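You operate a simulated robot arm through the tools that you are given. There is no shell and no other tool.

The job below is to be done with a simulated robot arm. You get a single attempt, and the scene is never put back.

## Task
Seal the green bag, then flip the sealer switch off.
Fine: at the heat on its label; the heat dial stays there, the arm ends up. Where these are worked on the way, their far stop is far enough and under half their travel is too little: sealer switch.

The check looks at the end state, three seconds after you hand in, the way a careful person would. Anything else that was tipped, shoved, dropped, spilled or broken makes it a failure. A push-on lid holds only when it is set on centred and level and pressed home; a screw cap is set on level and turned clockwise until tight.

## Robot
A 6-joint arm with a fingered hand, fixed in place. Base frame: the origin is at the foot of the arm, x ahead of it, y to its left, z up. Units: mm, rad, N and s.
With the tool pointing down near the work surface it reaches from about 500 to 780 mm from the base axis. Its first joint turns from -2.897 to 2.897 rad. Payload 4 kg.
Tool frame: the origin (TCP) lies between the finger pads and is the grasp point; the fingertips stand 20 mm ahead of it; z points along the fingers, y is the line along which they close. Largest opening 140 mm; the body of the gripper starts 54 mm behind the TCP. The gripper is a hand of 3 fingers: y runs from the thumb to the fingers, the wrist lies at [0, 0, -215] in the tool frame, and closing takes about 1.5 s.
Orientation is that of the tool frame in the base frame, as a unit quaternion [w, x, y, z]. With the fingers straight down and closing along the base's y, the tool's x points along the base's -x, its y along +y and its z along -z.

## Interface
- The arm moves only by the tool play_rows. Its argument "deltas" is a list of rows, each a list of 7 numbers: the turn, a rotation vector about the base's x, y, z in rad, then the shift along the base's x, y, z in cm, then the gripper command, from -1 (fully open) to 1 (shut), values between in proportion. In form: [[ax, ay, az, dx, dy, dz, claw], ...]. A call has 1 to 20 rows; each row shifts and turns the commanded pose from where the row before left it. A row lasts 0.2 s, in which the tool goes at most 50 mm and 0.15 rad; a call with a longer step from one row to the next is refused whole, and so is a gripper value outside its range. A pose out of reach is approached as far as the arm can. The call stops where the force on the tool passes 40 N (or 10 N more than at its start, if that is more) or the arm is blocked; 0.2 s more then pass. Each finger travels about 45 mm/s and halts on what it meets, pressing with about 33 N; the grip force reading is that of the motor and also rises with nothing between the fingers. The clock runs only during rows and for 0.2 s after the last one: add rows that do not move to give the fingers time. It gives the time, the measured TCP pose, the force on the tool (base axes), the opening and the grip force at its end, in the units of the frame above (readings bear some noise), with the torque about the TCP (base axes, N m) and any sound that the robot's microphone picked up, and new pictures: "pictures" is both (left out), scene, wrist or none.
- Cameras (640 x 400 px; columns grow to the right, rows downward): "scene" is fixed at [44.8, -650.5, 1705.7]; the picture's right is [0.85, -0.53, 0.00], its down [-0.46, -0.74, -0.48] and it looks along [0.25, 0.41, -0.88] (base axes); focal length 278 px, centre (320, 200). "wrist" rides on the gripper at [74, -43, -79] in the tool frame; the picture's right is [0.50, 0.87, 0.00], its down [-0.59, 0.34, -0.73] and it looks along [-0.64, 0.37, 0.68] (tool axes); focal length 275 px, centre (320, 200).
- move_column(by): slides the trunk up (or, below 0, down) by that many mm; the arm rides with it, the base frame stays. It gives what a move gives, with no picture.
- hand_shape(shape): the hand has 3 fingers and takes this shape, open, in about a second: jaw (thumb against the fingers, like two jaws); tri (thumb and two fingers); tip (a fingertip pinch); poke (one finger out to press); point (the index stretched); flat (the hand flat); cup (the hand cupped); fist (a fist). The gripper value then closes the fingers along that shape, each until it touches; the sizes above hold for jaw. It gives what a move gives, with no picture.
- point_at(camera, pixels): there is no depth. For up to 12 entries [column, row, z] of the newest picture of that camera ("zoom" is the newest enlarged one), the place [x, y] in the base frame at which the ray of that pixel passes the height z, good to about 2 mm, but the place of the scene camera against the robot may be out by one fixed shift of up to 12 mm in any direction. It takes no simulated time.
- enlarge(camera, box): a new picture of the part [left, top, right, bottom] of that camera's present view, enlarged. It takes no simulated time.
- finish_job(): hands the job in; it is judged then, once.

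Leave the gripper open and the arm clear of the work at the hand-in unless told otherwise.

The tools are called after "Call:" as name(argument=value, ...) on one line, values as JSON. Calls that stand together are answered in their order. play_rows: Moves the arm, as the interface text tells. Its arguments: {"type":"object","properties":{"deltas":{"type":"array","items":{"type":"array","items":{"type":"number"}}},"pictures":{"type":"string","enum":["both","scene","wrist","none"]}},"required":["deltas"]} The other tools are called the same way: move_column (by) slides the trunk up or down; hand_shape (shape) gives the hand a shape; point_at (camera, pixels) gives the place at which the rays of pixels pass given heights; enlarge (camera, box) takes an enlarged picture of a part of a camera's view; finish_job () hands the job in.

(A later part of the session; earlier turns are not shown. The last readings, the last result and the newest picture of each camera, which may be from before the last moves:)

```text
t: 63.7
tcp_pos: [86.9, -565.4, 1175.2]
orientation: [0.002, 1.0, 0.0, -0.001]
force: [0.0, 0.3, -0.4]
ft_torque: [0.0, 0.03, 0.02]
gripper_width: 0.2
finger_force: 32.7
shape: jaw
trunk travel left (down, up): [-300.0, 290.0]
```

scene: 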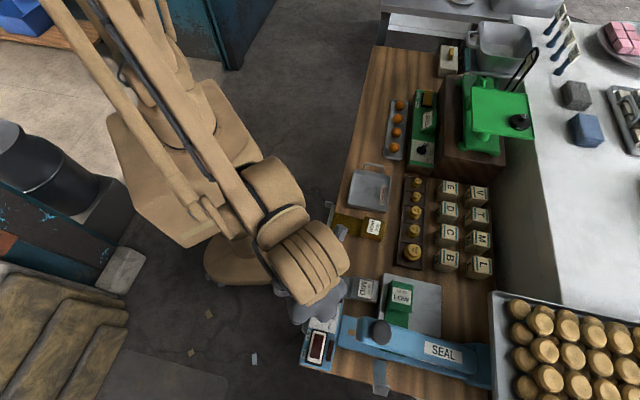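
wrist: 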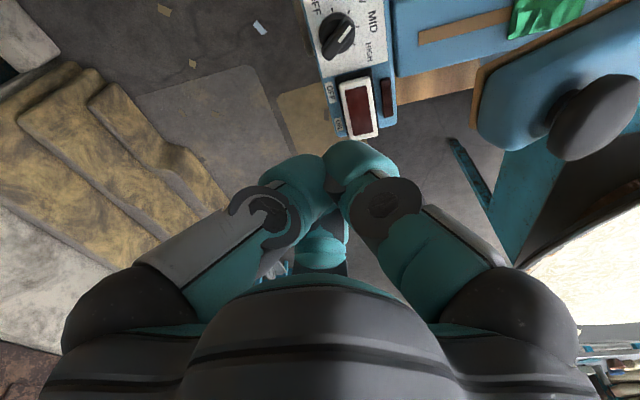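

Commanding closure turned it back into a closed jaw, with three fingertips together at the TCP, which makes a good blunt pusher. I'll move it above the rocker's ON end at about (31,-652).

Call:
play_rows(deltas=[[0, 0, 0, -1.4, -2.16, 0, 1], [0, 0, 0, -1.4, -2.16, 0, 1], [0, 0, 0, -1.4, -2.16, -1, 1], [0, 0, 0, -1.4, -2.16, -2, 1], [0, 0, 0, 0, 0, -3, 1], [0, 0, 0, 0, 0, -3, 1], [0, 0, 0, 0, 0, -3, 1], [0, 0, 0, 0, 0, -1.5, 1], [0, 0, 0, 0, 0, 0, 1], [0, 0, 0, 0, 0, 0, 1]])

Call:
enlarge(camera="wrist", box=[220, 60, 420, 200])

Call:
enlarge(camera="scene", box=[280, 300, 360, 370])

```text
t: 65.9
tcp_pos: [30.9, -651.2, 1043.0]
orientation: [0.002, 1.0, 0.001, 0.0]
force: [-0.7, 0.7, 0.9]
ft_torque: [-0.01, -0.01, 0.01]
gripper_width: 0.0
finger_force: 32.9
shape: jaw
trunk travel left (down, up): [-300.0, 290.0]
```

scene: 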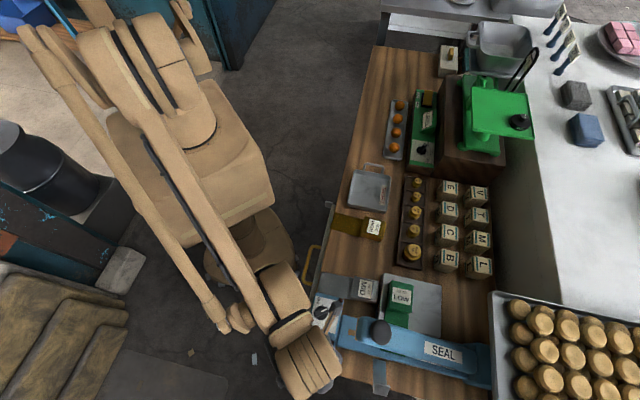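
wrist: 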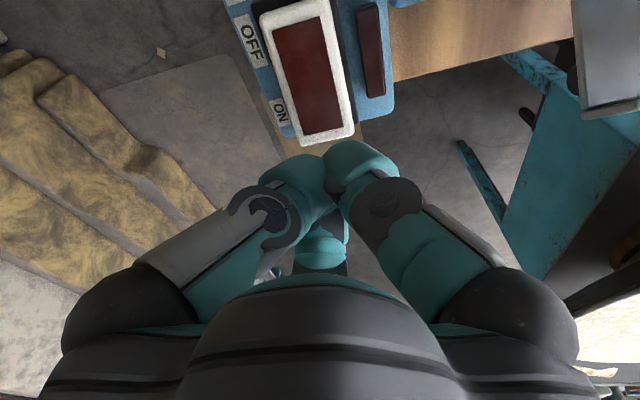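

```text
2.86 times, centred on (320, 130) of wrist
```

zoom: 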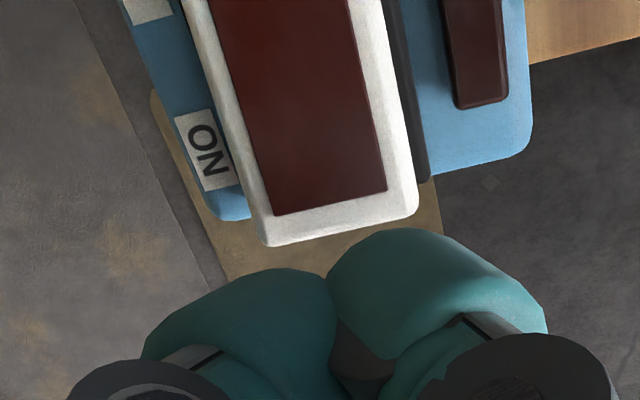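

```text
5.71 times, centred on (320, 335) of scene
```

zoom: 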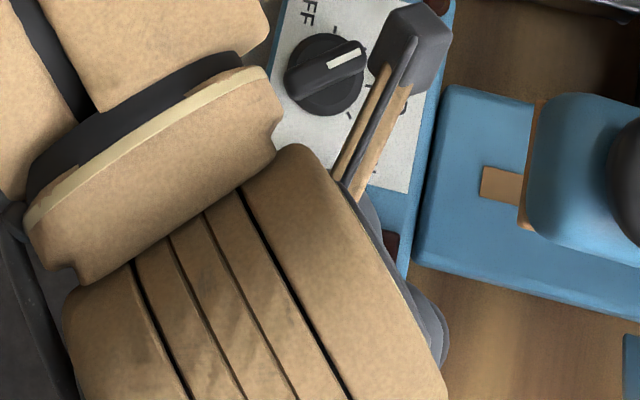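

The finger axis meets the rocker about 4 mm inside the ON edge. I'll shift 6 mm inward and press down in steps.

Call:
play_rows(deltas=[[0, 0, 0, 0.45, 0.45, -1, 1], [0, 0, 0, 0, 0, -1, 1], [0, 0, 0, 0, 0, -0.8, 1], [0, 0, 0, 0, 0, -0.4, 1], [0, 0, 0, 0, 0, -0.4, 1], [0, 0, 0, 0, 0, 0, 1]], pictures="wrist")

```text
t: 67.1
tcp_pos: [34.7, -645.7, 1010.3]
orientation: [0.005, 1.0, -0.001, -0.001]
force: [-1.4, -2.5, 24.2]
ft_torque: [-0.08, -0.32, -0.06]
gripper_width: 0.1
finger_force: 32.7
shape: jaw
trunk travel left (down, up): [-300.0, 290.0]
stopped in row 6: the force on the tool passed its limit at 46 N (the readings are from after the stop); the commanded pose is now the measured one
```

wrist: 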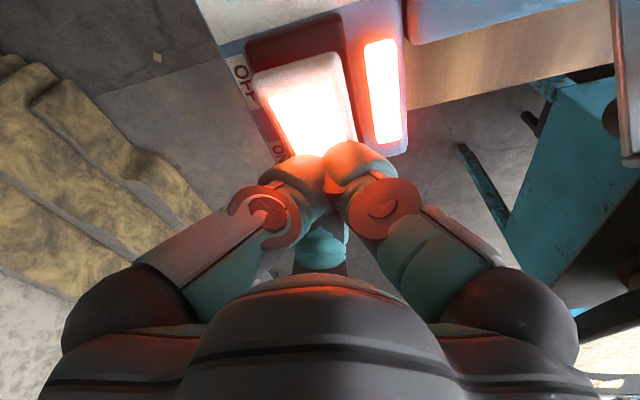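

The rocker lit up red along with the side lamp, so it is ON. I'll rise and head for the arm's knob near (165,-680,1127).

Call:
play_rows(deltas=[[0, 0, 0, 0, 0, 1, 1], [0, 0, 0, 0, 0, 3, 1], [0, 0, 0, 0, 0, 4, 1], [0, 0, 0, 0, 0, 4, 1], [0, 0, 0, 0, 0, 4, 1], [0, 0, 0, 0, 0, 4, 1], [0, 0, 0, 0, 0, 0, 1], [0, 0, 0, 0, 0, 0, 1]])

Call:
enlarge(camera="scene", box=[290, 290, 390, 390])

Call:
enlarge(camera="wrist", box=[240, 0, 640, 250])

```text
t: 68.9
tcp_pos: [35.5, -647.2, 1207.2]
orientation: [0.003, 1.0, -0.001, -0.001]
force: [-0.8, -1.2, 0.6]
ft_torque: [0.0, 0.01, -0.03]
gripper_width: 0.3
finger_force: 33.3
shape: jaw
trunk travel left (down, up): [-300.0, 290.0]
```

scene: 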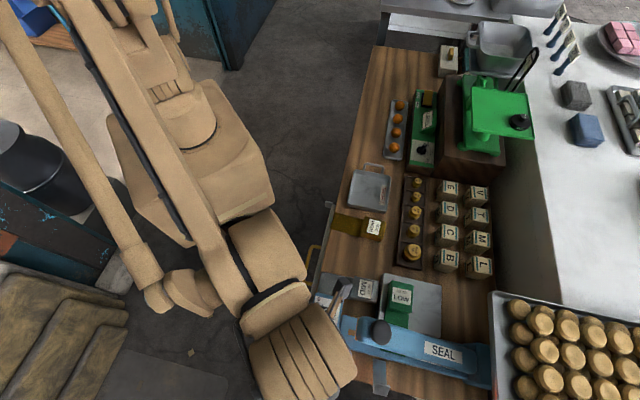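
wrist: 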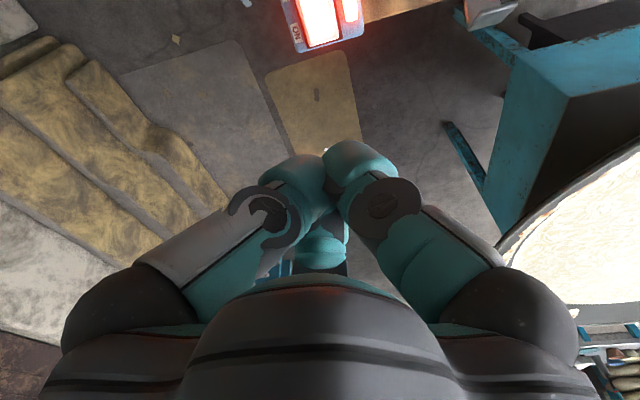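

```text
4.00 times, centred on (340, 340) of scene
```

zoom: 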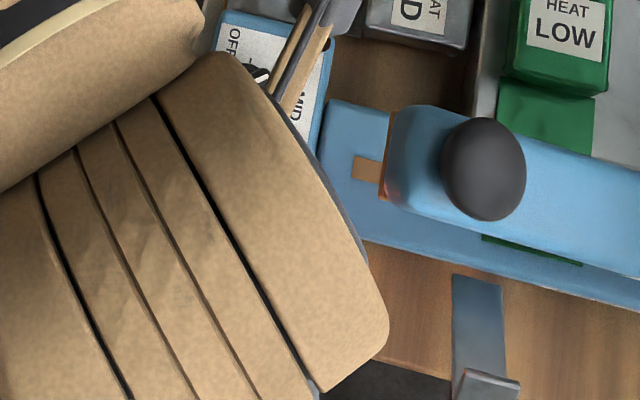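

```text
1.60 times, centred on (440, 125) of wrist
```

zoom: 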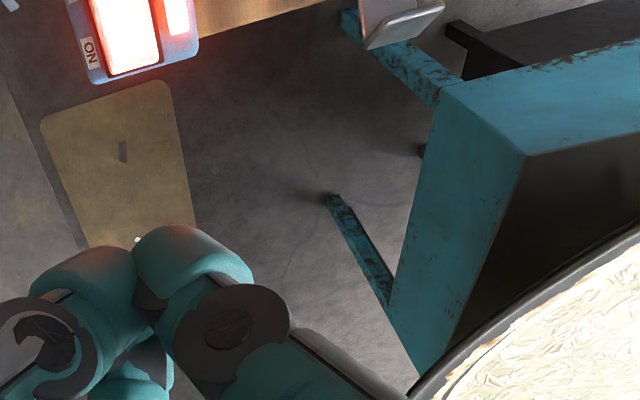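

The rocker stays lit. Moving above the knob.

Call:
play_rows(deltas=[[0, 0, 0, 2.2, -0.55, 0, 1], [0, 0, 0, 2.2, -0.55, 0, 1], [0, 0, 0, 2.2, -0.55, 0, 1], [0, 0, 0, 2.2, -0.55, 0, 1], [0, 0, 0, 2.2, -0.55, 0, 1], [0, 0, 0, 2, -0.55, 0, 1], [0, 0, 0, 0, 0, 0, 1], [0, 0, 0, 0, 0, 0, 1]])

Call:
enlarge(camera="wrist", box=[200, 40, 440, 190])

```text
t: 70.7
tcp_pos: [165.6, -681.6, 1209.2]
orientation: [0.004, 1.0, 0.0, -0.001]
force: [-0.2, 0.5, 0.4]
ft_torque: [0.03, 0.0, 0.0]
gripper_width: 0.0
finger_force: 33.0
shape: jaw
trunk travel left (down, up): [-300.0, 290.0]
```

scene: 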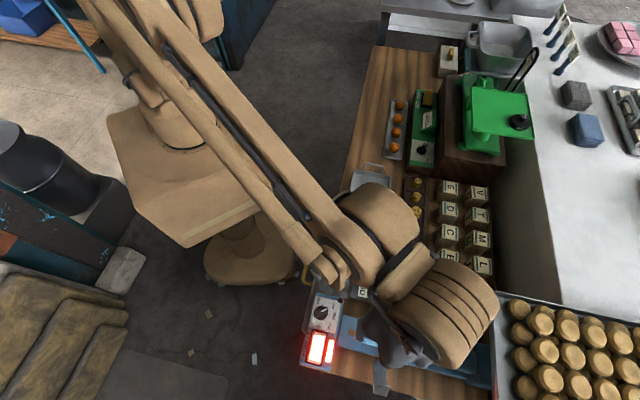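
wrist: 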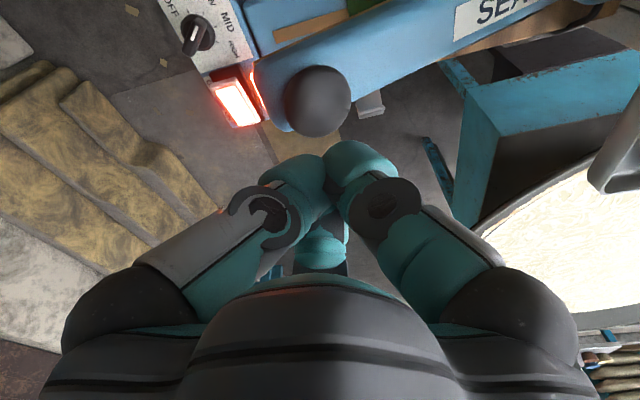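

```text
2.67 times, centred on (320, 115) of wrist
```

zoom: 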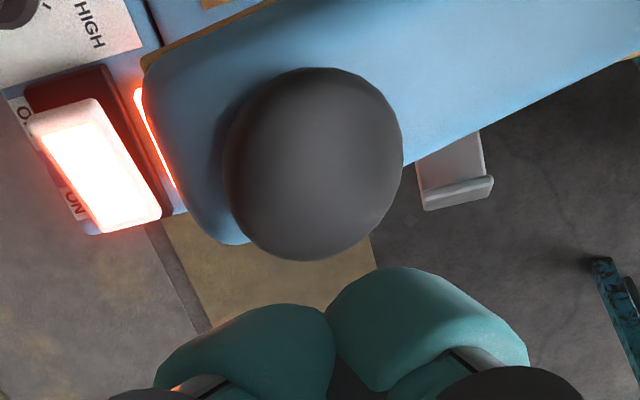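

The finger axis is over the knob centre. I'll descend to just above contact, then follow the arm's arc (down and toward the robot).

Call:
play_rows(deltas=[[0, 0, 0, 0, 0, -2, 1], [0, 0, 0, 0, 0, -2, 1], [0, 0, 0, 0, 0, -1.2, 1], [0, 0, 0, 0, 0, -0.5, 1], [0, 0, 0, 0, 0, -0.5, 1], [0, 0, 0, 0, 0, -0.3, 1], [0, 0, 0, 0, 0, 0, 1]], pictures="wrist")

```text
t: 72.3
tcp_pos: [165.3, -680.9, 1141.9]
orientation: [0.004, 1.0, -0.001, -0.001]
force: [-1.7, 0.1, 2.7]
ft_torque: [-0.02, 0.06, 0.02]
gripper_width: 0.0
finger_force: 33.1
shape: jaw
trunk travel left (down, up): [-300.0, 290.0]
```

wrist: 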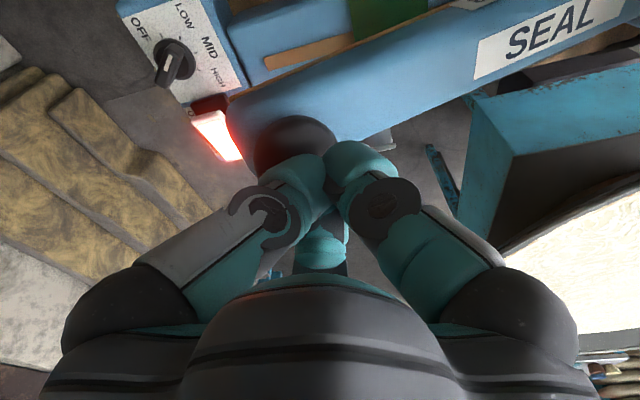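

Contact has just begun at fingertip z≈1122. I'll push along the arc in small steps.

Call:
play_rows(deltas=[[0, 0, 0, -0.4, 0.4, -1, 1], [0, 0, 0, -0.4, 0.4, -1, 1], [0, 0, 0, -0.36, 0.36, -1, 1], [0, 0, 0, 0, 0, 0, 1]])

Call:
enlarge(camera="wrist", box=[180, 40, 460, 215])

```text
t: 73.3
tcp_pos: [153.5, -669.9, 1114.6]
orientation: [0.004, 1.0, 0.0, 0.0]
force: [-2.1, -0.6, 1.2]
ft_torque: [-0.03, 0.07, -0.01]
gripper_width: 0.0
finger_force: 33.1
shape: jaw
trunk travel left (down, up): [-300.0, 290.0]
```

scene: 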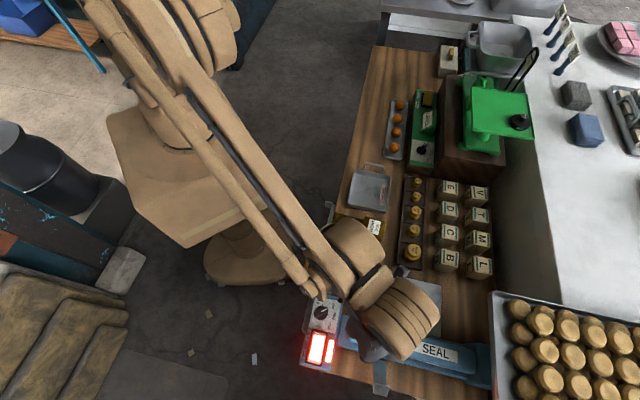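
wrist: 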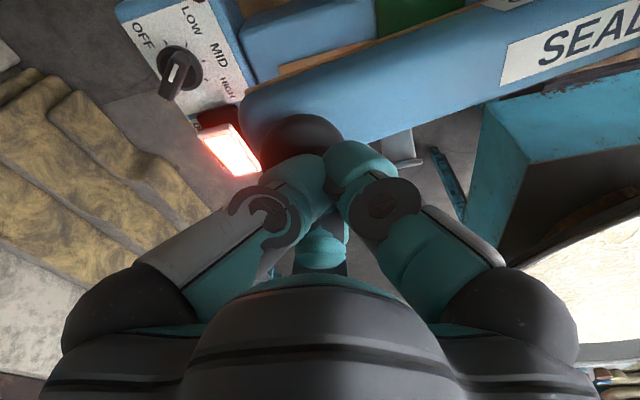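

```text
2.29 times, centred on (320, 128) of wrist
```

zoom: 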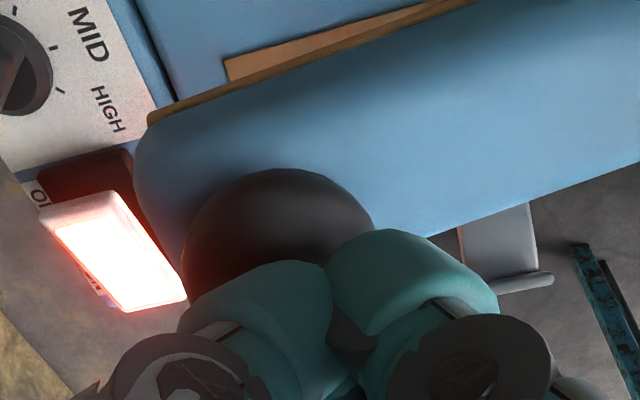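

The arm is moving with a light force of ~2 N. I'll continue along the arc with a slight +y correction to stay centred on the knob.

Call:
play_rows(deltas=[[0, 0, 0, -0.2, 0.5, -1, 1], [0, 0, 0, -0.2, 0.45, -1, 1], [0, 0, 0, -0.2, 0.4, -1, 1], [0, 0, 0, 0, 0, 0, 1]])

Call:
enlarge(camera="wrist", box=[180, 40, 460, 215])

Call:
enlarge(camera="scene", box=[300, 280, 440, 380])

```text
t: 74.3
tcp_pos: [147.4, -654.6, 1083.4]
orientation: [0.005, 1.0, -0.001, -0.002]
force: [0.9, 0.4, 1.5]
ft_torque: [0.03, 0.0, 0.02]
gripper_width: 0.1
finger_force: 33.0
shape: jaw
trunk travel left (down, up): [-300.0, 290.0]
```

scene: 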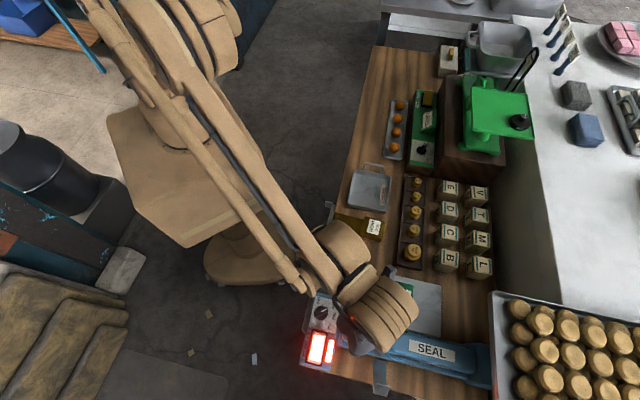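
wrist: 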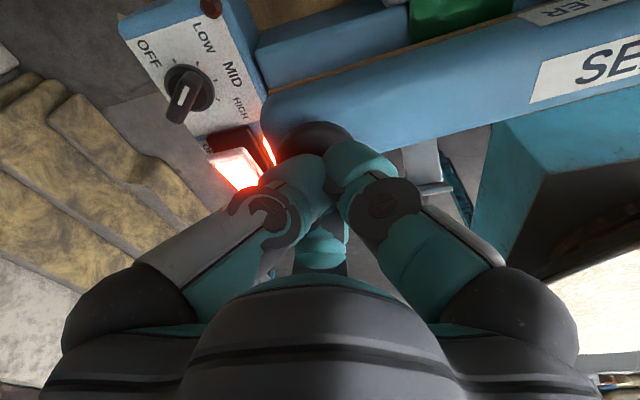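

```text
2.29 times, centred on (320, 128) of wrist
```

zoom: 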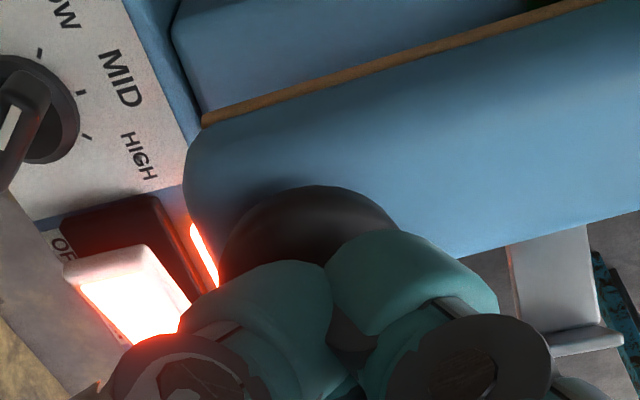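

```text
4.00 times, centred on (370, 330) of scene
```

zoom: 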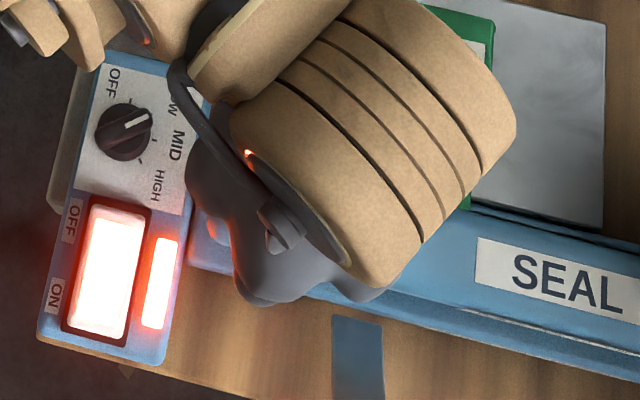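

Before closing fully, I'll double-check the dial angle in the scene view.

Call:
enlarge(camera="scene", box=[305, 300, 345, 330])

Call:
enlarge(camera="wrist", box=[120, 20, 280, 130])

```text
13.33 times, centred on (325, 315) of scene
```

zoom: 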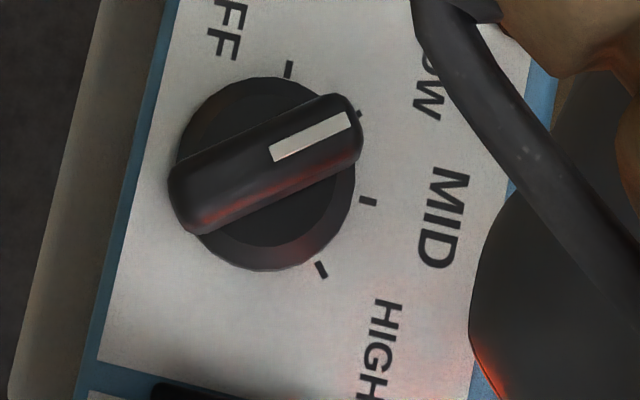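

```text
3.64 times, centred on (200, 75) of wrist
```

zoom: 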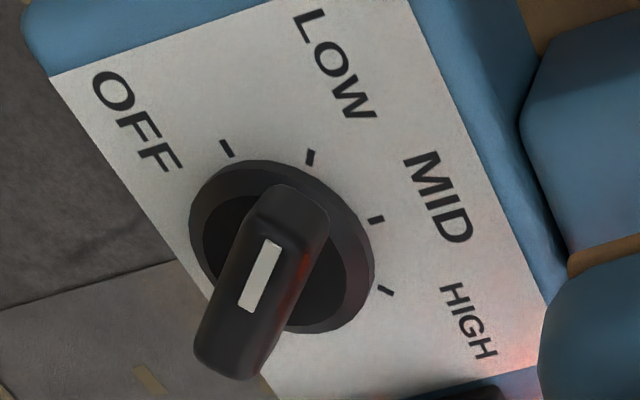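

The scene view suggests the pointer is a few degrees past LOW. I'll quantify it in base coordinates.

Call:
enlarge(camera="scene", box=[305, 300, 345, 330])

Call:
point_at(camera="zoom", pixels=[[289, 68, 971], [360, 113, 971], [368, 202, 971], [321, 270, 971], [272, 155, 996], [350, 120, 996], [178, 180, 992], [330, 97, 992], [205, 232, 992], [358, 160, 992], [266, 174, 978]])

```text
13.33 times, centred on (325, 315) of scene
```

zoom: 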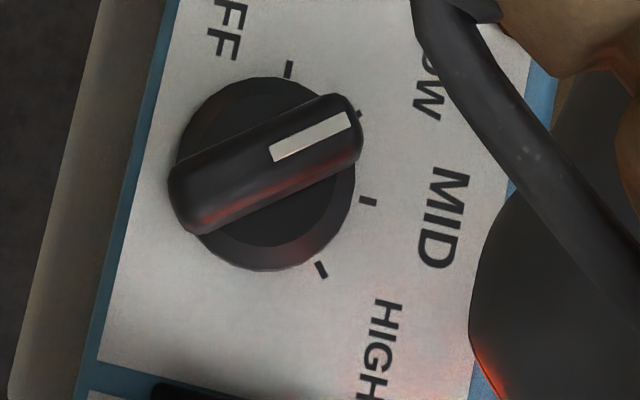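

```text
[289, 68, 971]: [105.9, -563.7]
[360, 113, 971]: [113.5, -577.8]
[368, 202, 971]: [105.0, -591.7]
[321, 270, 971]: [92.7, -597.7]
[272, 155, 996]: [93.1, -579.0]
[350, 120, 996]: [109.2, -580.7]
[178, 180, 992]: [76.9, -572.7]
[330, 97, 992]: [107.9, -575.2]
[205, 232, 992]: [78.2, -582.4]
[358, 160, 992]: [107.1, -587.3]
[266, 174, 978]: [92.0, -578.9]
```

Call:
point_at(camera="wrist", pixels=[[186.5, 86.8, 996], [179.9, 105.2, 996], [174.2, 60.7, 971], [197.5, 63.2, 971], [215.4, 80.2, 971], [218.1, 99.7, 971], [191.9, 71.4, 994], [166.5, 115.5, 994]])

```text
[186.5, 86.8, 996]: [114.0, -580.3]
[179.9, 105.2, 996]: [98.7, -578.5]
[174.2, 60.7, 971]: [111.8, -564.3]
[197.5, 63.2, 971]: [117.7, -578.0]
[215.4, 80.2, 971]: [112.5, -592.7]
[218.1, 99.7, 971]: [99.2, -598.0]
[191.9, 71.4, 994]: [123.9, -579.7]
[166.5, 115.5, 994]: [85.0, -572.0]
```

Both cameras put the pointer about 8° past LOW. I'll fix that before sealing. First I'll lift off the arm and see whether it rises again.

Call:
play_rows(deltas=[[0, 0, 0, 0.2, -0.4, 1, 1], [0, 0, 0, 0.2, -0.4, 1.5, 1], [0, 0, 0, 0, 0, 3, 1], [0, 0, 0, 0, 0, 4, 1], [0, 0, 0, 0, 0, 3, 1], [0, 0, 0, -1.5, 2.5, 0, 0.36], [0, 0, 0, -1.5, 2.5, 0, 0.36], [0, 0, 0, -1.5, 2.0, 0, 0.36], [0, 0, 0, 0, 0, 0, 0.36], [0, 0, 0, 0, 0, 0, 0.36]])

Call:
enlarge(camera="scene", box=[300, 280, 460, 390])

```text
t: 76.5
tcp_pos: [103.7, -591.9, 1206.7]
orientation: [0.004, 1.0, -0.001, 0.0]
force: [-0.4, 0.6, -0.6]
ft_torque: [0.02, -0.03, -0.02]
gripper_width: 42.3
finger_force: 0.0
shape: jaw
trunk travel left (down, up): [-300.0, 290.0]
```

scene: 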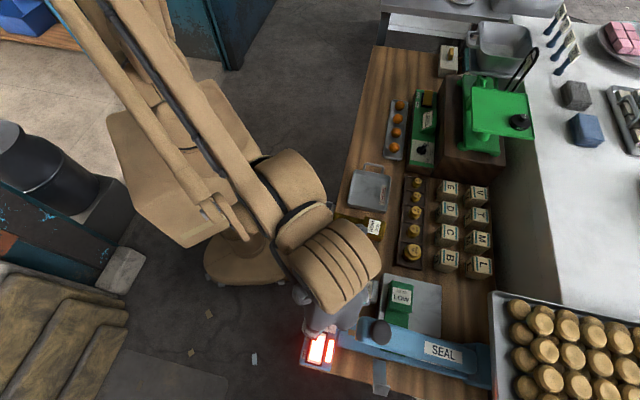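
wrist: 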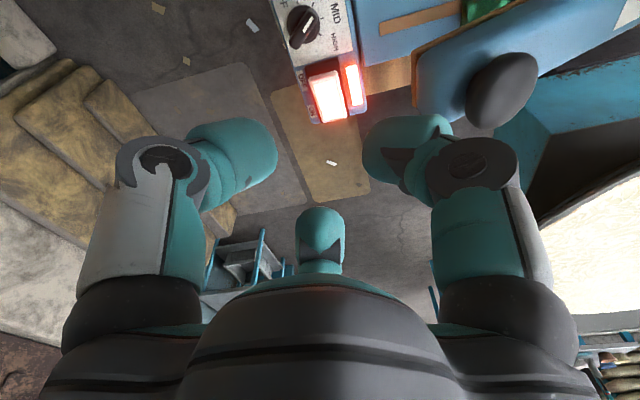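

```text
3.64 times, centred on (380, 335) of scene
```

zoom: 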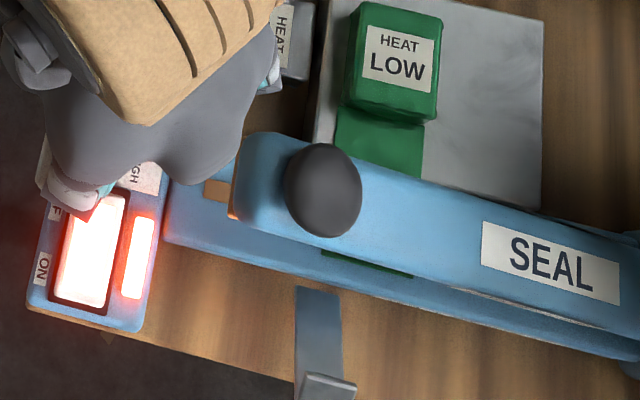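

The arm sprang back up by itself. Now I'll re-grip the dial: align the tool with the bar (about -7°), centre at (99.5,-578.5), and descend.

Call:
play_rows(deltas=[[0, 0, -0.06, -0.21, 0.67, -2, 0.36], [0, 0, -0.06, -0.21, 0.67, -2, 0.36], [0, 0, 0, 0, 0, -3, 0.36], [0, 0, 0, 0, 0, -3, 0.36], [0, 0, 0, 0, 0, -3, 0.36], [0, 0, 0, 0, 0, -3, 0.36], [0, 0, 0, 0, 0, -1.7, 0.36], [0, 0, 0, 0, 0, 0, 0.36], [0, 0, 0, 0, 0, 0, 0.36]], pictures="wrist")

Call:
enlarge(camera="wrist", box=[200, 70, 440, 220])

```text
t: 78.5
tcp_pos: [103.8, -579.5, 1031.4]
orientation: [0.003, 0.998, -0.062, -0.001]
force: [-0.6, -0.4, -0.6]
ft_torque: [0.02, 0.0, -0.01]
gripper_width: 42.3
finger_force: 0.1
shape: jaw
trunk travel left (down, up): [-300.0, 290.0]
```

wrist: 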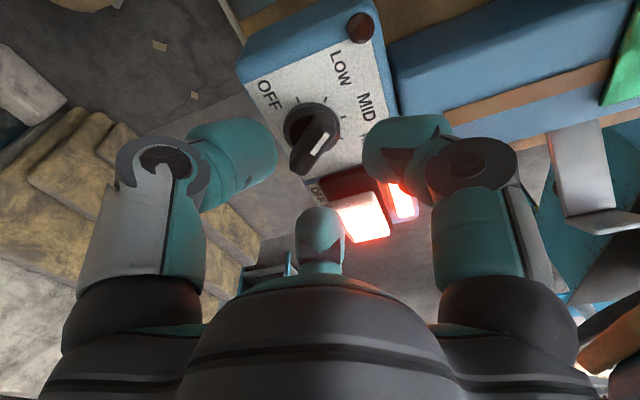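

```text
2.67 times, centred on (320, 145) of wrist
```

zoom: 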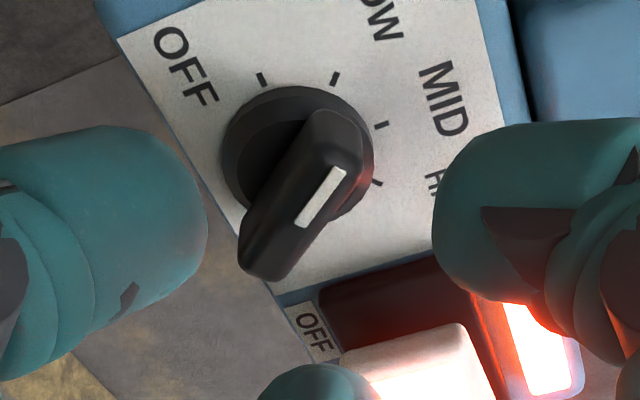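

I'll nudge to about (100,-582), descend around the bar, and grip.

Call:
play_rows(deltas=[[0, 0, 0, -0.3, -0.25, 0, 0.36], [0, 0, 0, 0, 0, -1, 0.36], [0, 0, 0, 0, 0, -1, 0.36], [0, 0, 0, 0, 0, -1, 0.36], [0, 0, 0, 0, 0, -0.4, 0.36], [0, 0, 0, 0, 0, 0, 0.36]], pictures="wrist")

Call:
play_rows(deltas=[[0, 0, 0, 0, 0, 0, 0.5], [0, 0, 0, 0, 0, 0, 0.7], [0, 0, 0, 0, 0, 0, 0.9], [0, 0, 0, 0, 0, 0, 1], [0, 0, 0, 0, 0, 0, 1]], pictures="wrist")

Call:
enlarge(camera="wrist", box=[200, 70, 440, 220])

```text
t: 79.9
tcp_pos: [98.5, -582.4, 997.1]
orientation: [0.003, 0.998, -0.061, -0.001]
force: [0.4, 0.4, 0.7]
ft_torque: [0.0, 0.02, -0.03]
gripper_width: 42.1
finger_force: 0.1
shape: jaw
trunk travel left (down, up): [-300.0, 290.0]
```

wrist: 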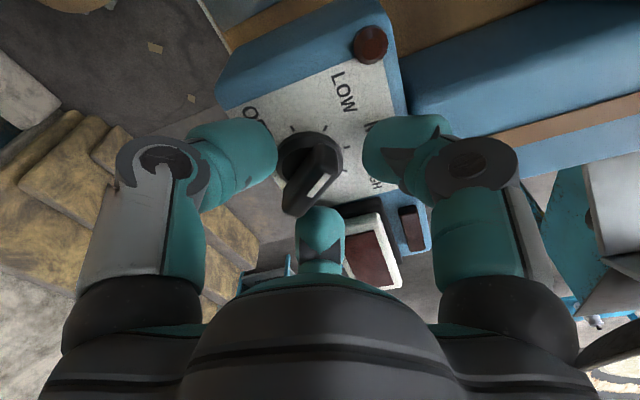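

```text
t: 81.1
tcp_pos: [100.8, -584.3, 997.7]
orientation: [0.004, 0.998, -0.062, -0.002]
force: [-1.9, -8.4, 4.7]
ft_torque: [0.72, -0.01, 0.06]
gripper_width: 18.1
finger_force: 33.8
shape: tri
trunk travel left (down, up): [-300.0, 290.0]
```

wrist: 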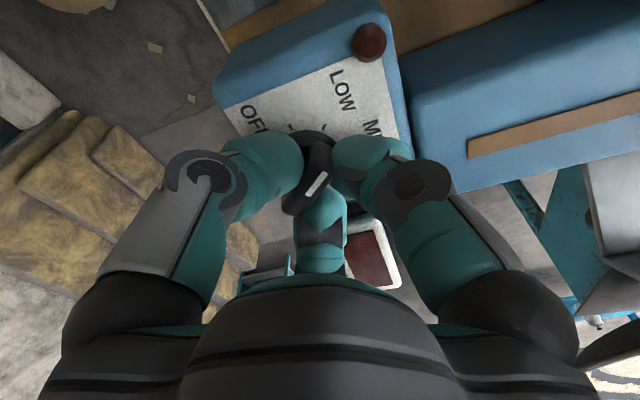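

```text
2.67 times, centred on (320, 145) of wrist
```

zoom: 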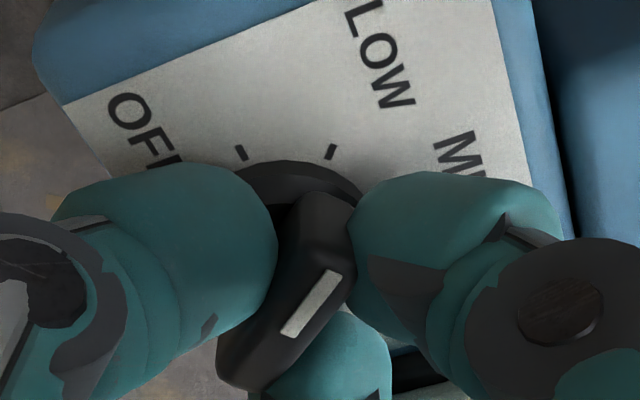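

The rocker light went out: a finger must have pressed its OFF end on the way down. I'll switch it ON again later. Now I'll turn the dial back by +0.14 rad.

Call:
play_rows(deltas=[[0, 0, 0.07, 0, 0, 0, 1], [0, 0, 0.07, 0, 0, 0, 1], [0, 0, 0, 0, 0, 0, 1], [0, 0, 0, 0, 0, 0, 1]], pictures="wrist")

Call:
enlarge(camera="wrist", box=[200, 70, 440, 220])

Call:
enlarge(camera="scene", box=[305, 300, 345, 330])

```text
t: 82.1
tcp_pos: [99.4, -582.8, 997.0]
orientation: [0.004, 1.0, 0.01, 0.0]
force: [1.9, -5.5, 3.2]
ft_torque: [0.72, -0.02, -0.03]
gripper_width: 18.2
finger_force: 32.7
shape: tri
trunk travel left (down, up): [-300.0, 290.0]
```

wrist: 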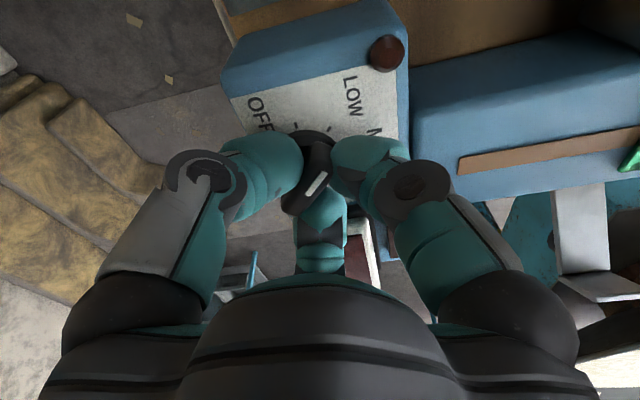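

```text
2.67 times, centred on (320, 145) of wrist
```

zoom: 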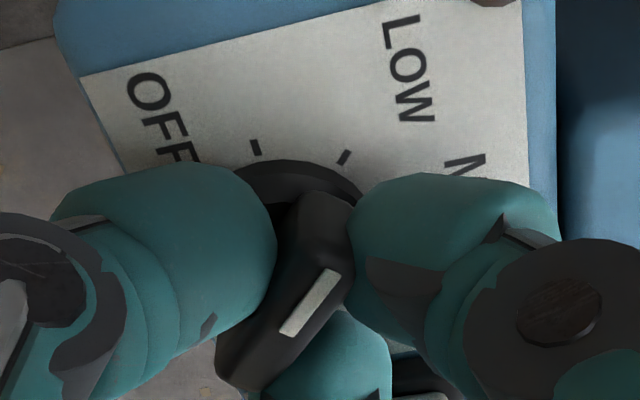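

```text
13.33 times, centred on (325, 315) of scene
```

zoom: 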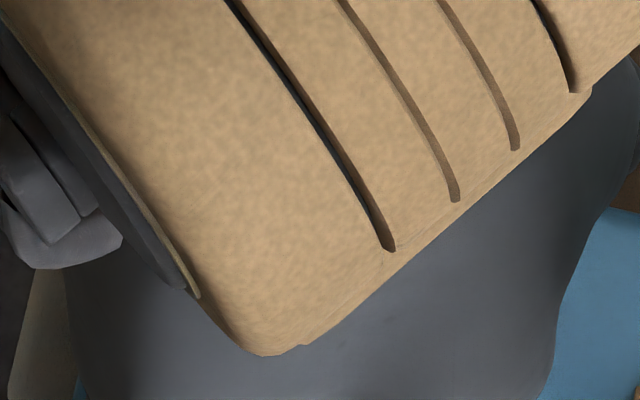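

Call:
point_at(camera="wrist", pixels=[[307.5, 195.3, 996], [324.9, 171.6, 996], [295.6, 125.1, 971], [329.4, 128.9, 971], [300, 185, 996], [320, 155, 996]])

```text
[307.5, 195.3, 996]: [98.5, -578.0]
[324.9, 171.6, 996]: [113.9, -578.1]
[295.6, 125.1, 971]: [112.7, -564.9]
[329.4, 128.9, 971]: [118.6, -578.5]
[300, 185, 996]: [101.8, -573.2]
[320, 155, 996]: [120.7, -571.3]
```

The mark now points straight at the LOW tick (0°, with its line passing within 0.5 mm of the tick). Releasing and rising to verify.

Call:
play_rows(deltas=[[0, 0, 0, 0, -0.05, 0, 0.8], [0, 0, 0, 0, 0, 0, 0.6], [0, 0, 0, 0, 0, 0, 0.4], [0, 0, 0, 0, 0, 0, 0.36], [0, 0, 0, 0, 0, 0.5, 0.36], [0, 0, 0, 0, 0, 1.5, 0.36], [0, 0, 0, 0, 0, 2, 0.36], [0, 0, 0, 0, 0, 2.5, 0.36], [0, 0, 0, 0, 0, 2.5, 0.36], [0, 0, 0, 0, 0, 0, 0.36], [0, 0, 0, 0, 0, 0, 0.36]], pictures="wrist")

Call:
enlarge(camera="wrist", box=[270, 30, 370, 120])

```text
t: 84.5
tcp_pos: [96.1, -583.0, 1086.8]
orientation: [0.004, 1.0, 0.01, -0.001]
force: [-0.4, -0.2, -0.3]
ft_torque: [0.0, 0.01, 0.0]
gripper_width: 42.3
finger_force: 0.1
shape: jaw
trunk travel left (down, up): [-300.0, 290.0]
```

wrist: 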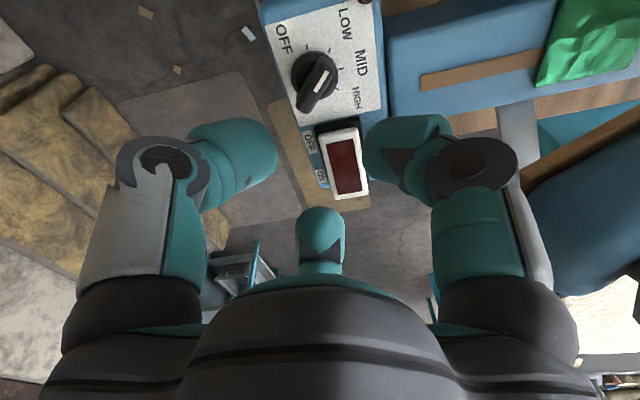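

```text
4.44 times, centred on (320, 75) of wrist
```

zoom: 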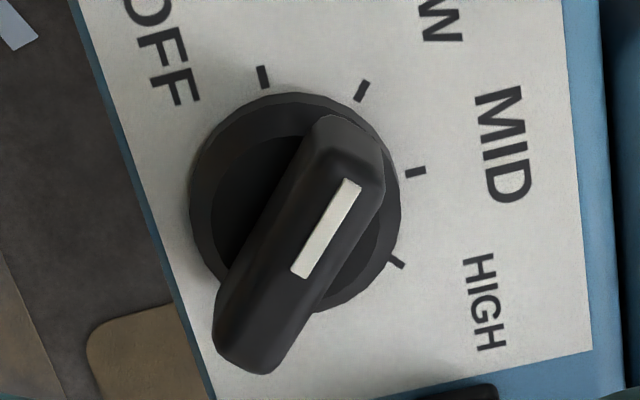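

Call:
point_at(camera="wrist", pixels=[[315.7, 91.4, 996], [327, 71.2, 996], [307.2, 47.3, 971], [329.2, 50.5, 971], [341.6, 68.5, 971], [337.1, 89.2, 971]])

Call:
enlarge(camera="wrist", box=[290, 110, 410, 210])

```text
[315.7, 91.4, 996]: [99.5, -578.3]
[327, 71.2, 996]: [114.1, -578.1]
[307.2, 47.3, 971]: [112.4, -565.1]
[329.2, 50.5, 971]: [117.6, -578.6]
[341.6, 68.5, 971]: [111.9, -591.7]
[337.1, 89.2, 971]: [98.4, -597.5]
```

```text
4.00 times, centred on (350, 160) of wrist
```

zoom: 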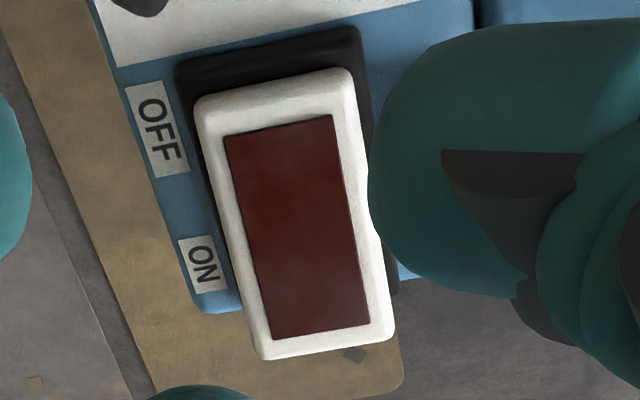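

The dial is now squarely on LOW. I'll close the fingers and press the rocker's ON end again.

Call:
play_rows(deltas=[[0, 0, 0, -1.54, -1.575, 1, 1], [0, 0, 0, -1.54, -1.575, 0, 1], [0, 0, 0, -1.54, -1.575, 0, 1], [0, 0, 0, -1.54, -1.575, 0, 1], [0, 0, 0, 0, 0, 0, 1], [0, 0, 0, 0, 0, -2, 1], [0, 0, 0, 0, 0, -2, 1], [0, 0, 0, 0, 0, -2, 1], [0, 0, 0, 0, 0, -1, 1], [0, 0, 0, 0, 0, -0.5, 1], [0, 0, 0, 0, 0, -0.5, 1], [0, 0, 0, 0, 0, -0.3, 1], [0, 0, 0, 0, 0, 0, 1]], pictures="wrist")

```text
t: 87.3
tcp_pos: [37.4, -646.8, 1013.9]
orientation: [0.003, 1.0, 0.009, -0.001]
force: [-0.7, 0.7, 0.9]
ft_torque: [0.03, 0.01, 0.02]
gripper_width: 0.3
finger_force: 33.0
shape: jaw
trunk travel left (down, up): [-300.0, 290.0]
```

wrist: 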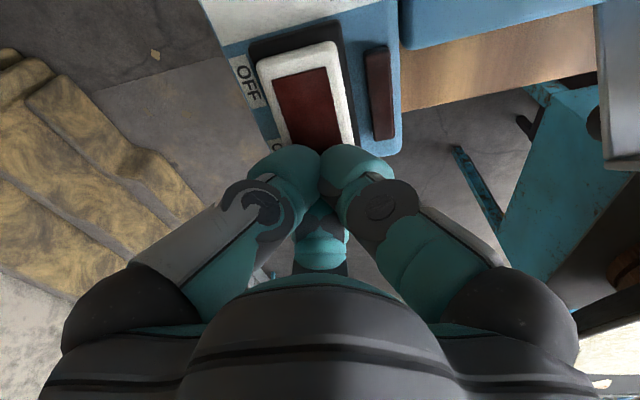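

Call:
play_rows(deltas=[[0, 0, 0, -0.2, 0, -0.3, 1], [0, 0, 0, 0, 0, -0.3, 1], [0, 0, 0, 0, 0, -0.3, 1], [0, 0, 0, 0, 0, -0.3, 1], [0, 0, 0, 0, 0, -0.3, 1], [0, 0, 0, 0, 0, 0, 1]], pictures="wrist")

```text
t: 88.1
tcp_pos: [34.5, -645.3, 1010.0]
orientation: [0.006, 1.0, 0.01, -0.002]
force: [-0.1, -1.0, 27.3]
ft_torque: [0.22, -0.2, 0.0]
gripper_width: 0.0
finger_force: 32.9
shape: jaw
trunk travel left (down, up): [-300.0, 290.0]
stopped in row 4: the force on the tool passed its limit at 47 N (the readings are from after the stop); the commanded pose is now the measured one
```

wrist: 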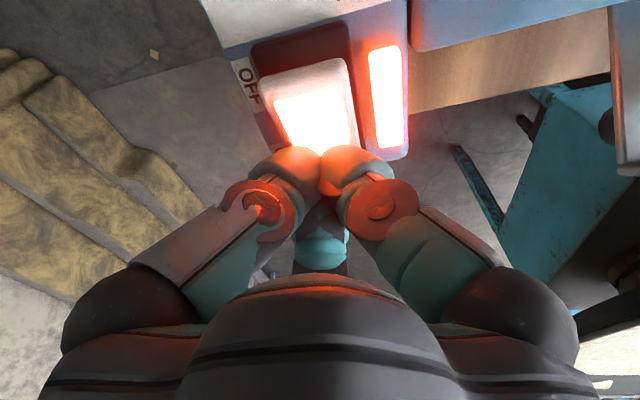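

The switch is lit again. Rising and returning over the knob.

Call:
play_rows(deltas=[[0, 0, 0, 0, 0, 1, 1], [0, 0, 0, 0, 0, 3.5, 1], [0, 0, 0, 0, 0, 5, 1], [0, 0, 0, 0, 0, 5, 1], [0, 0, 0, 0, 0, 5, 1], [0, 0, 0, 2.6, -0.7, 0, 1], [0, 0, 0, 2.6, -0.7, 0, 1], [0, 0, 0, 2.6, -0.7, 0, 1], [0, 0, 0, 2.6, -0.7, 0, 1], [0, 0, 0, 2.7, -0.75, 0, 1], [0, 0, 0, 0, 0, -2, 1], [0, 0, 0, 0, 0, -2, 1], [0, 0, 0, 0, 0, -1.5, 1], [0, 0, 0, 0, 0, -0.8, 1], [0, 0, 0, 0, 0, 0, 1]])

Call:
enlarge(camera="scene", box=[290, 280, 390, 380])

```text
t: 91.3
tcp_pos: [167.1, -681.1, 1137.6]
orientation: [0.004, 1.0, 0.01, 0.0]
force: [1.0, -0.5, 1.1]
ft_torque: [0.01, 0.01, 0.01]
gripper_width: 0.0
finger_force: 32.9
shape: jaw
trunk travel left (down, up): [-300.0, 290.0]
```

scene: 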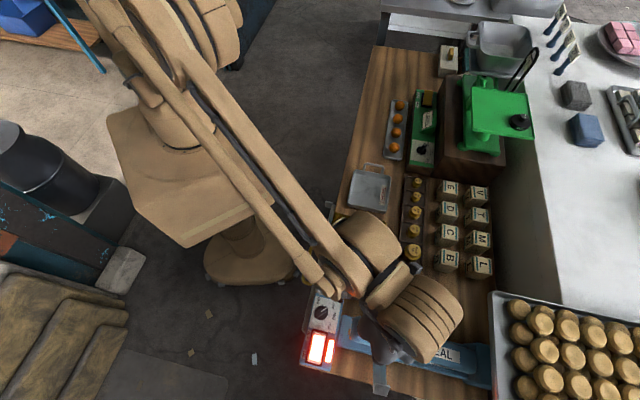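
wrist: 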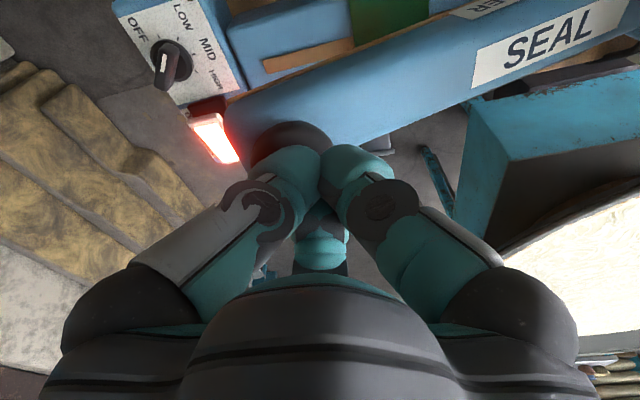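

```text
4.00 times, centred on (340, 330) of scene
```

zoom: 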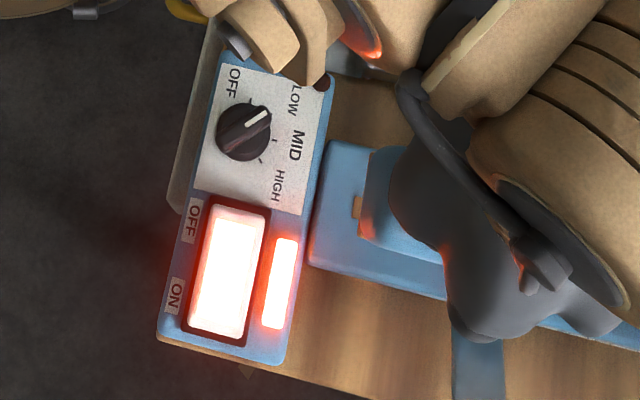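

I'll follow the same arc down again, continuing until the arm closes on the tail.

Call:
play_rows(deltas=[[0, 0, 0, -0.4, 0.35, -0.9, 1], [0, 0, 0, -0.4, 0.35, -0.9, 1], [0, 0, 0, -0.35, 0.35, -0.9, 1], [0, 0, 0, -0.27, 0.5, -1, 1], [0, 0, 0, -0.25, 0.45, -1, 1], [0, 0, 0, -0.2, 0.4, -1, 1], [0, 0, 0, -0.15, 0.25, -0.6, 1], [0, 0, 0, -0.15, 0.2, -0.6, 1], [0, 0, 0, 0, 0, 0, 1]])

Call:
enlarge(camera="wrist", box=[180, 20, 500, 220])

```text
t: 93.3
tcp_pos: [144.0, -653.5, 1071.2]
orientation: [0.004, 1.0, 0.01, -0.002]
force: [0.4, -0.1, 1.6]
ft_torque: [0.0, 0.01, 0.0]
gripper_width: 0.0
finger_force: 32.9
shape: jaw
trunk travel left (down, up): [-300.0, 290.0]
```

scene: 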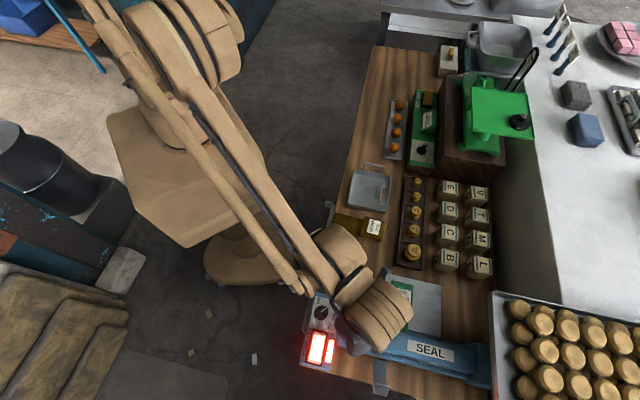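
wrist: 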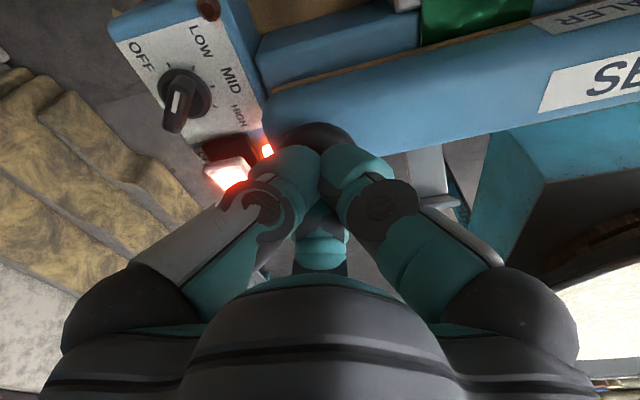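

```text
2.00 times, centred on (340, 120) of wrist
```

zoom: 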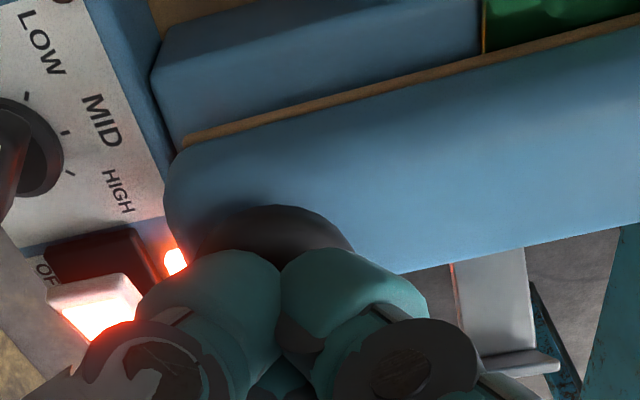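

Still open with a light force. Continuing down.

Call:
play_rows(deltas=[[0, 0, 0, -0.15, 0.15, -0.6, 1], [0, 0, 0, -0.12, 0.12, -0.6, 1], [0, 0, 0, -0.1, 0.1, -0.6, 1], [0, 0, 0, -0.1, 0.1, -0.6, 1], [0, 0, 0, -0.08, 0.08, -0.5, 1], [0, 0, 0, 0, 0, 0, 1]])

Call:
enlarge(camera="wrist", box=[180, 20, 500, 220])

```text
t: 94.0
tcp_pos: [140.8, -650.4, 1059.8]
orientation: [0.007, 1.0, 0.01, 0.0]
force: [1.5, -2.2, 25.6]
ft_torque: [-0.13, -0.02, 0.01]
gripper_width: 0.0
finger_force: 32.8
shape: jaw
trunk travel left (down, up): [-300.0, 290.0]
stopped in row 3: the force on the tool passed its limit at 51 N (the readings are from after the stop); the commanded pose is now the measured one
```

scene: 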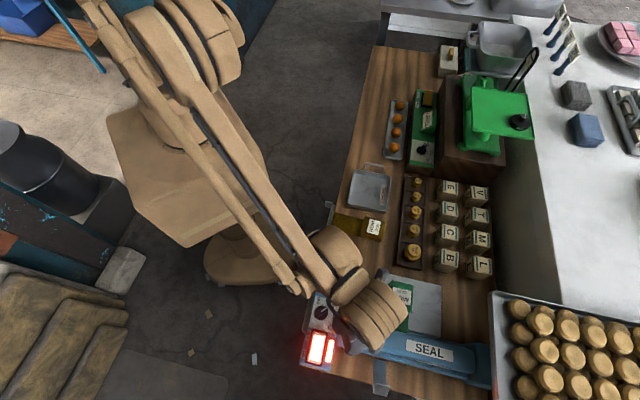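
wrist: 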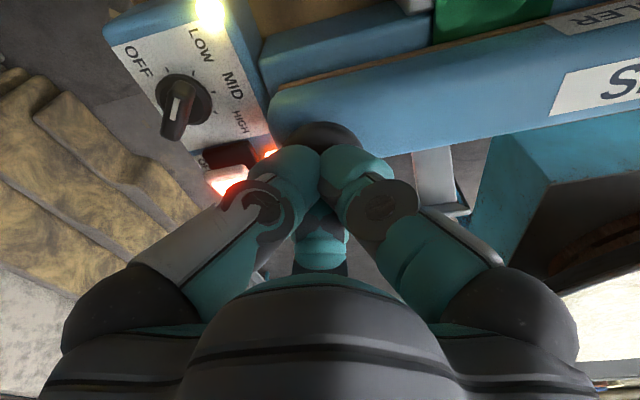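

```text
2.00 times, centred on (340, 120) of wrist
```

zoom: 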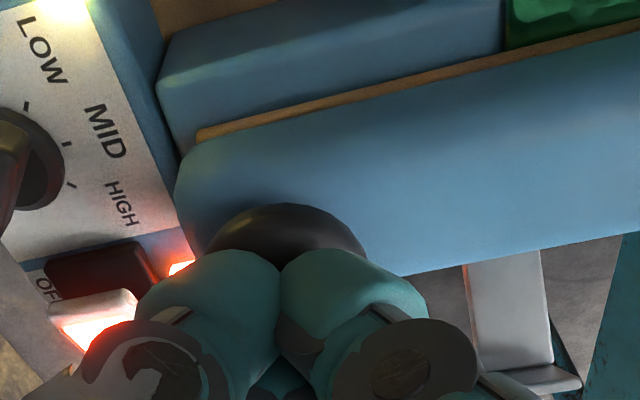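

The indicator lamp lit yellow, so heating is running with the arm clamped. Holding still and watching for the lamp or a sound.

Call:
play_rows(deltas=[[0, 0, 0, 0, 0, 0, 1], [0, 0, 0, 0, 0, 0, 1], [0, 0, 0, 0, 0, 0, 1], [0, 0, 0, 0, 0, 0, 1], [0, 0, 0, 0, 0, 0, 1]], pictures="wrist")

```text
t: 94.9
tcp_pos: [141.4, -650.5, 1059.0]
orientation: [0.008, 1.0, 0.009, 0.0]
force: [2.2, -1.6, 22.7]
ft_torque: [-0.12, 0.0, 0.01]
gripper_width: 0.0
finger_force: 32.8
shape: jaw
trunk travel left (down, up): [-300.0, 290.0]
stopped in row 4: the force on the tool passed its limit at 40 N (the readings are from after the stop); the commanded pose is now the measured one
```

wrist: 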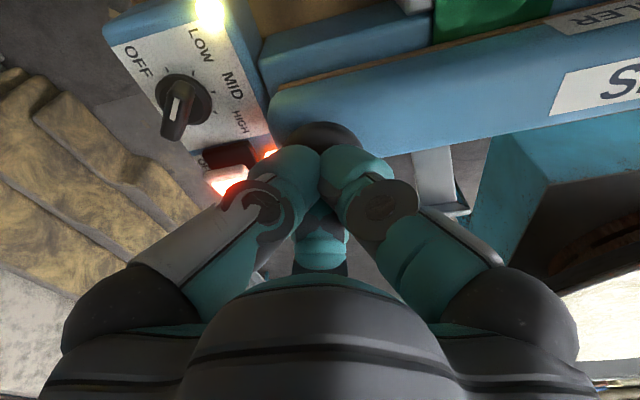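

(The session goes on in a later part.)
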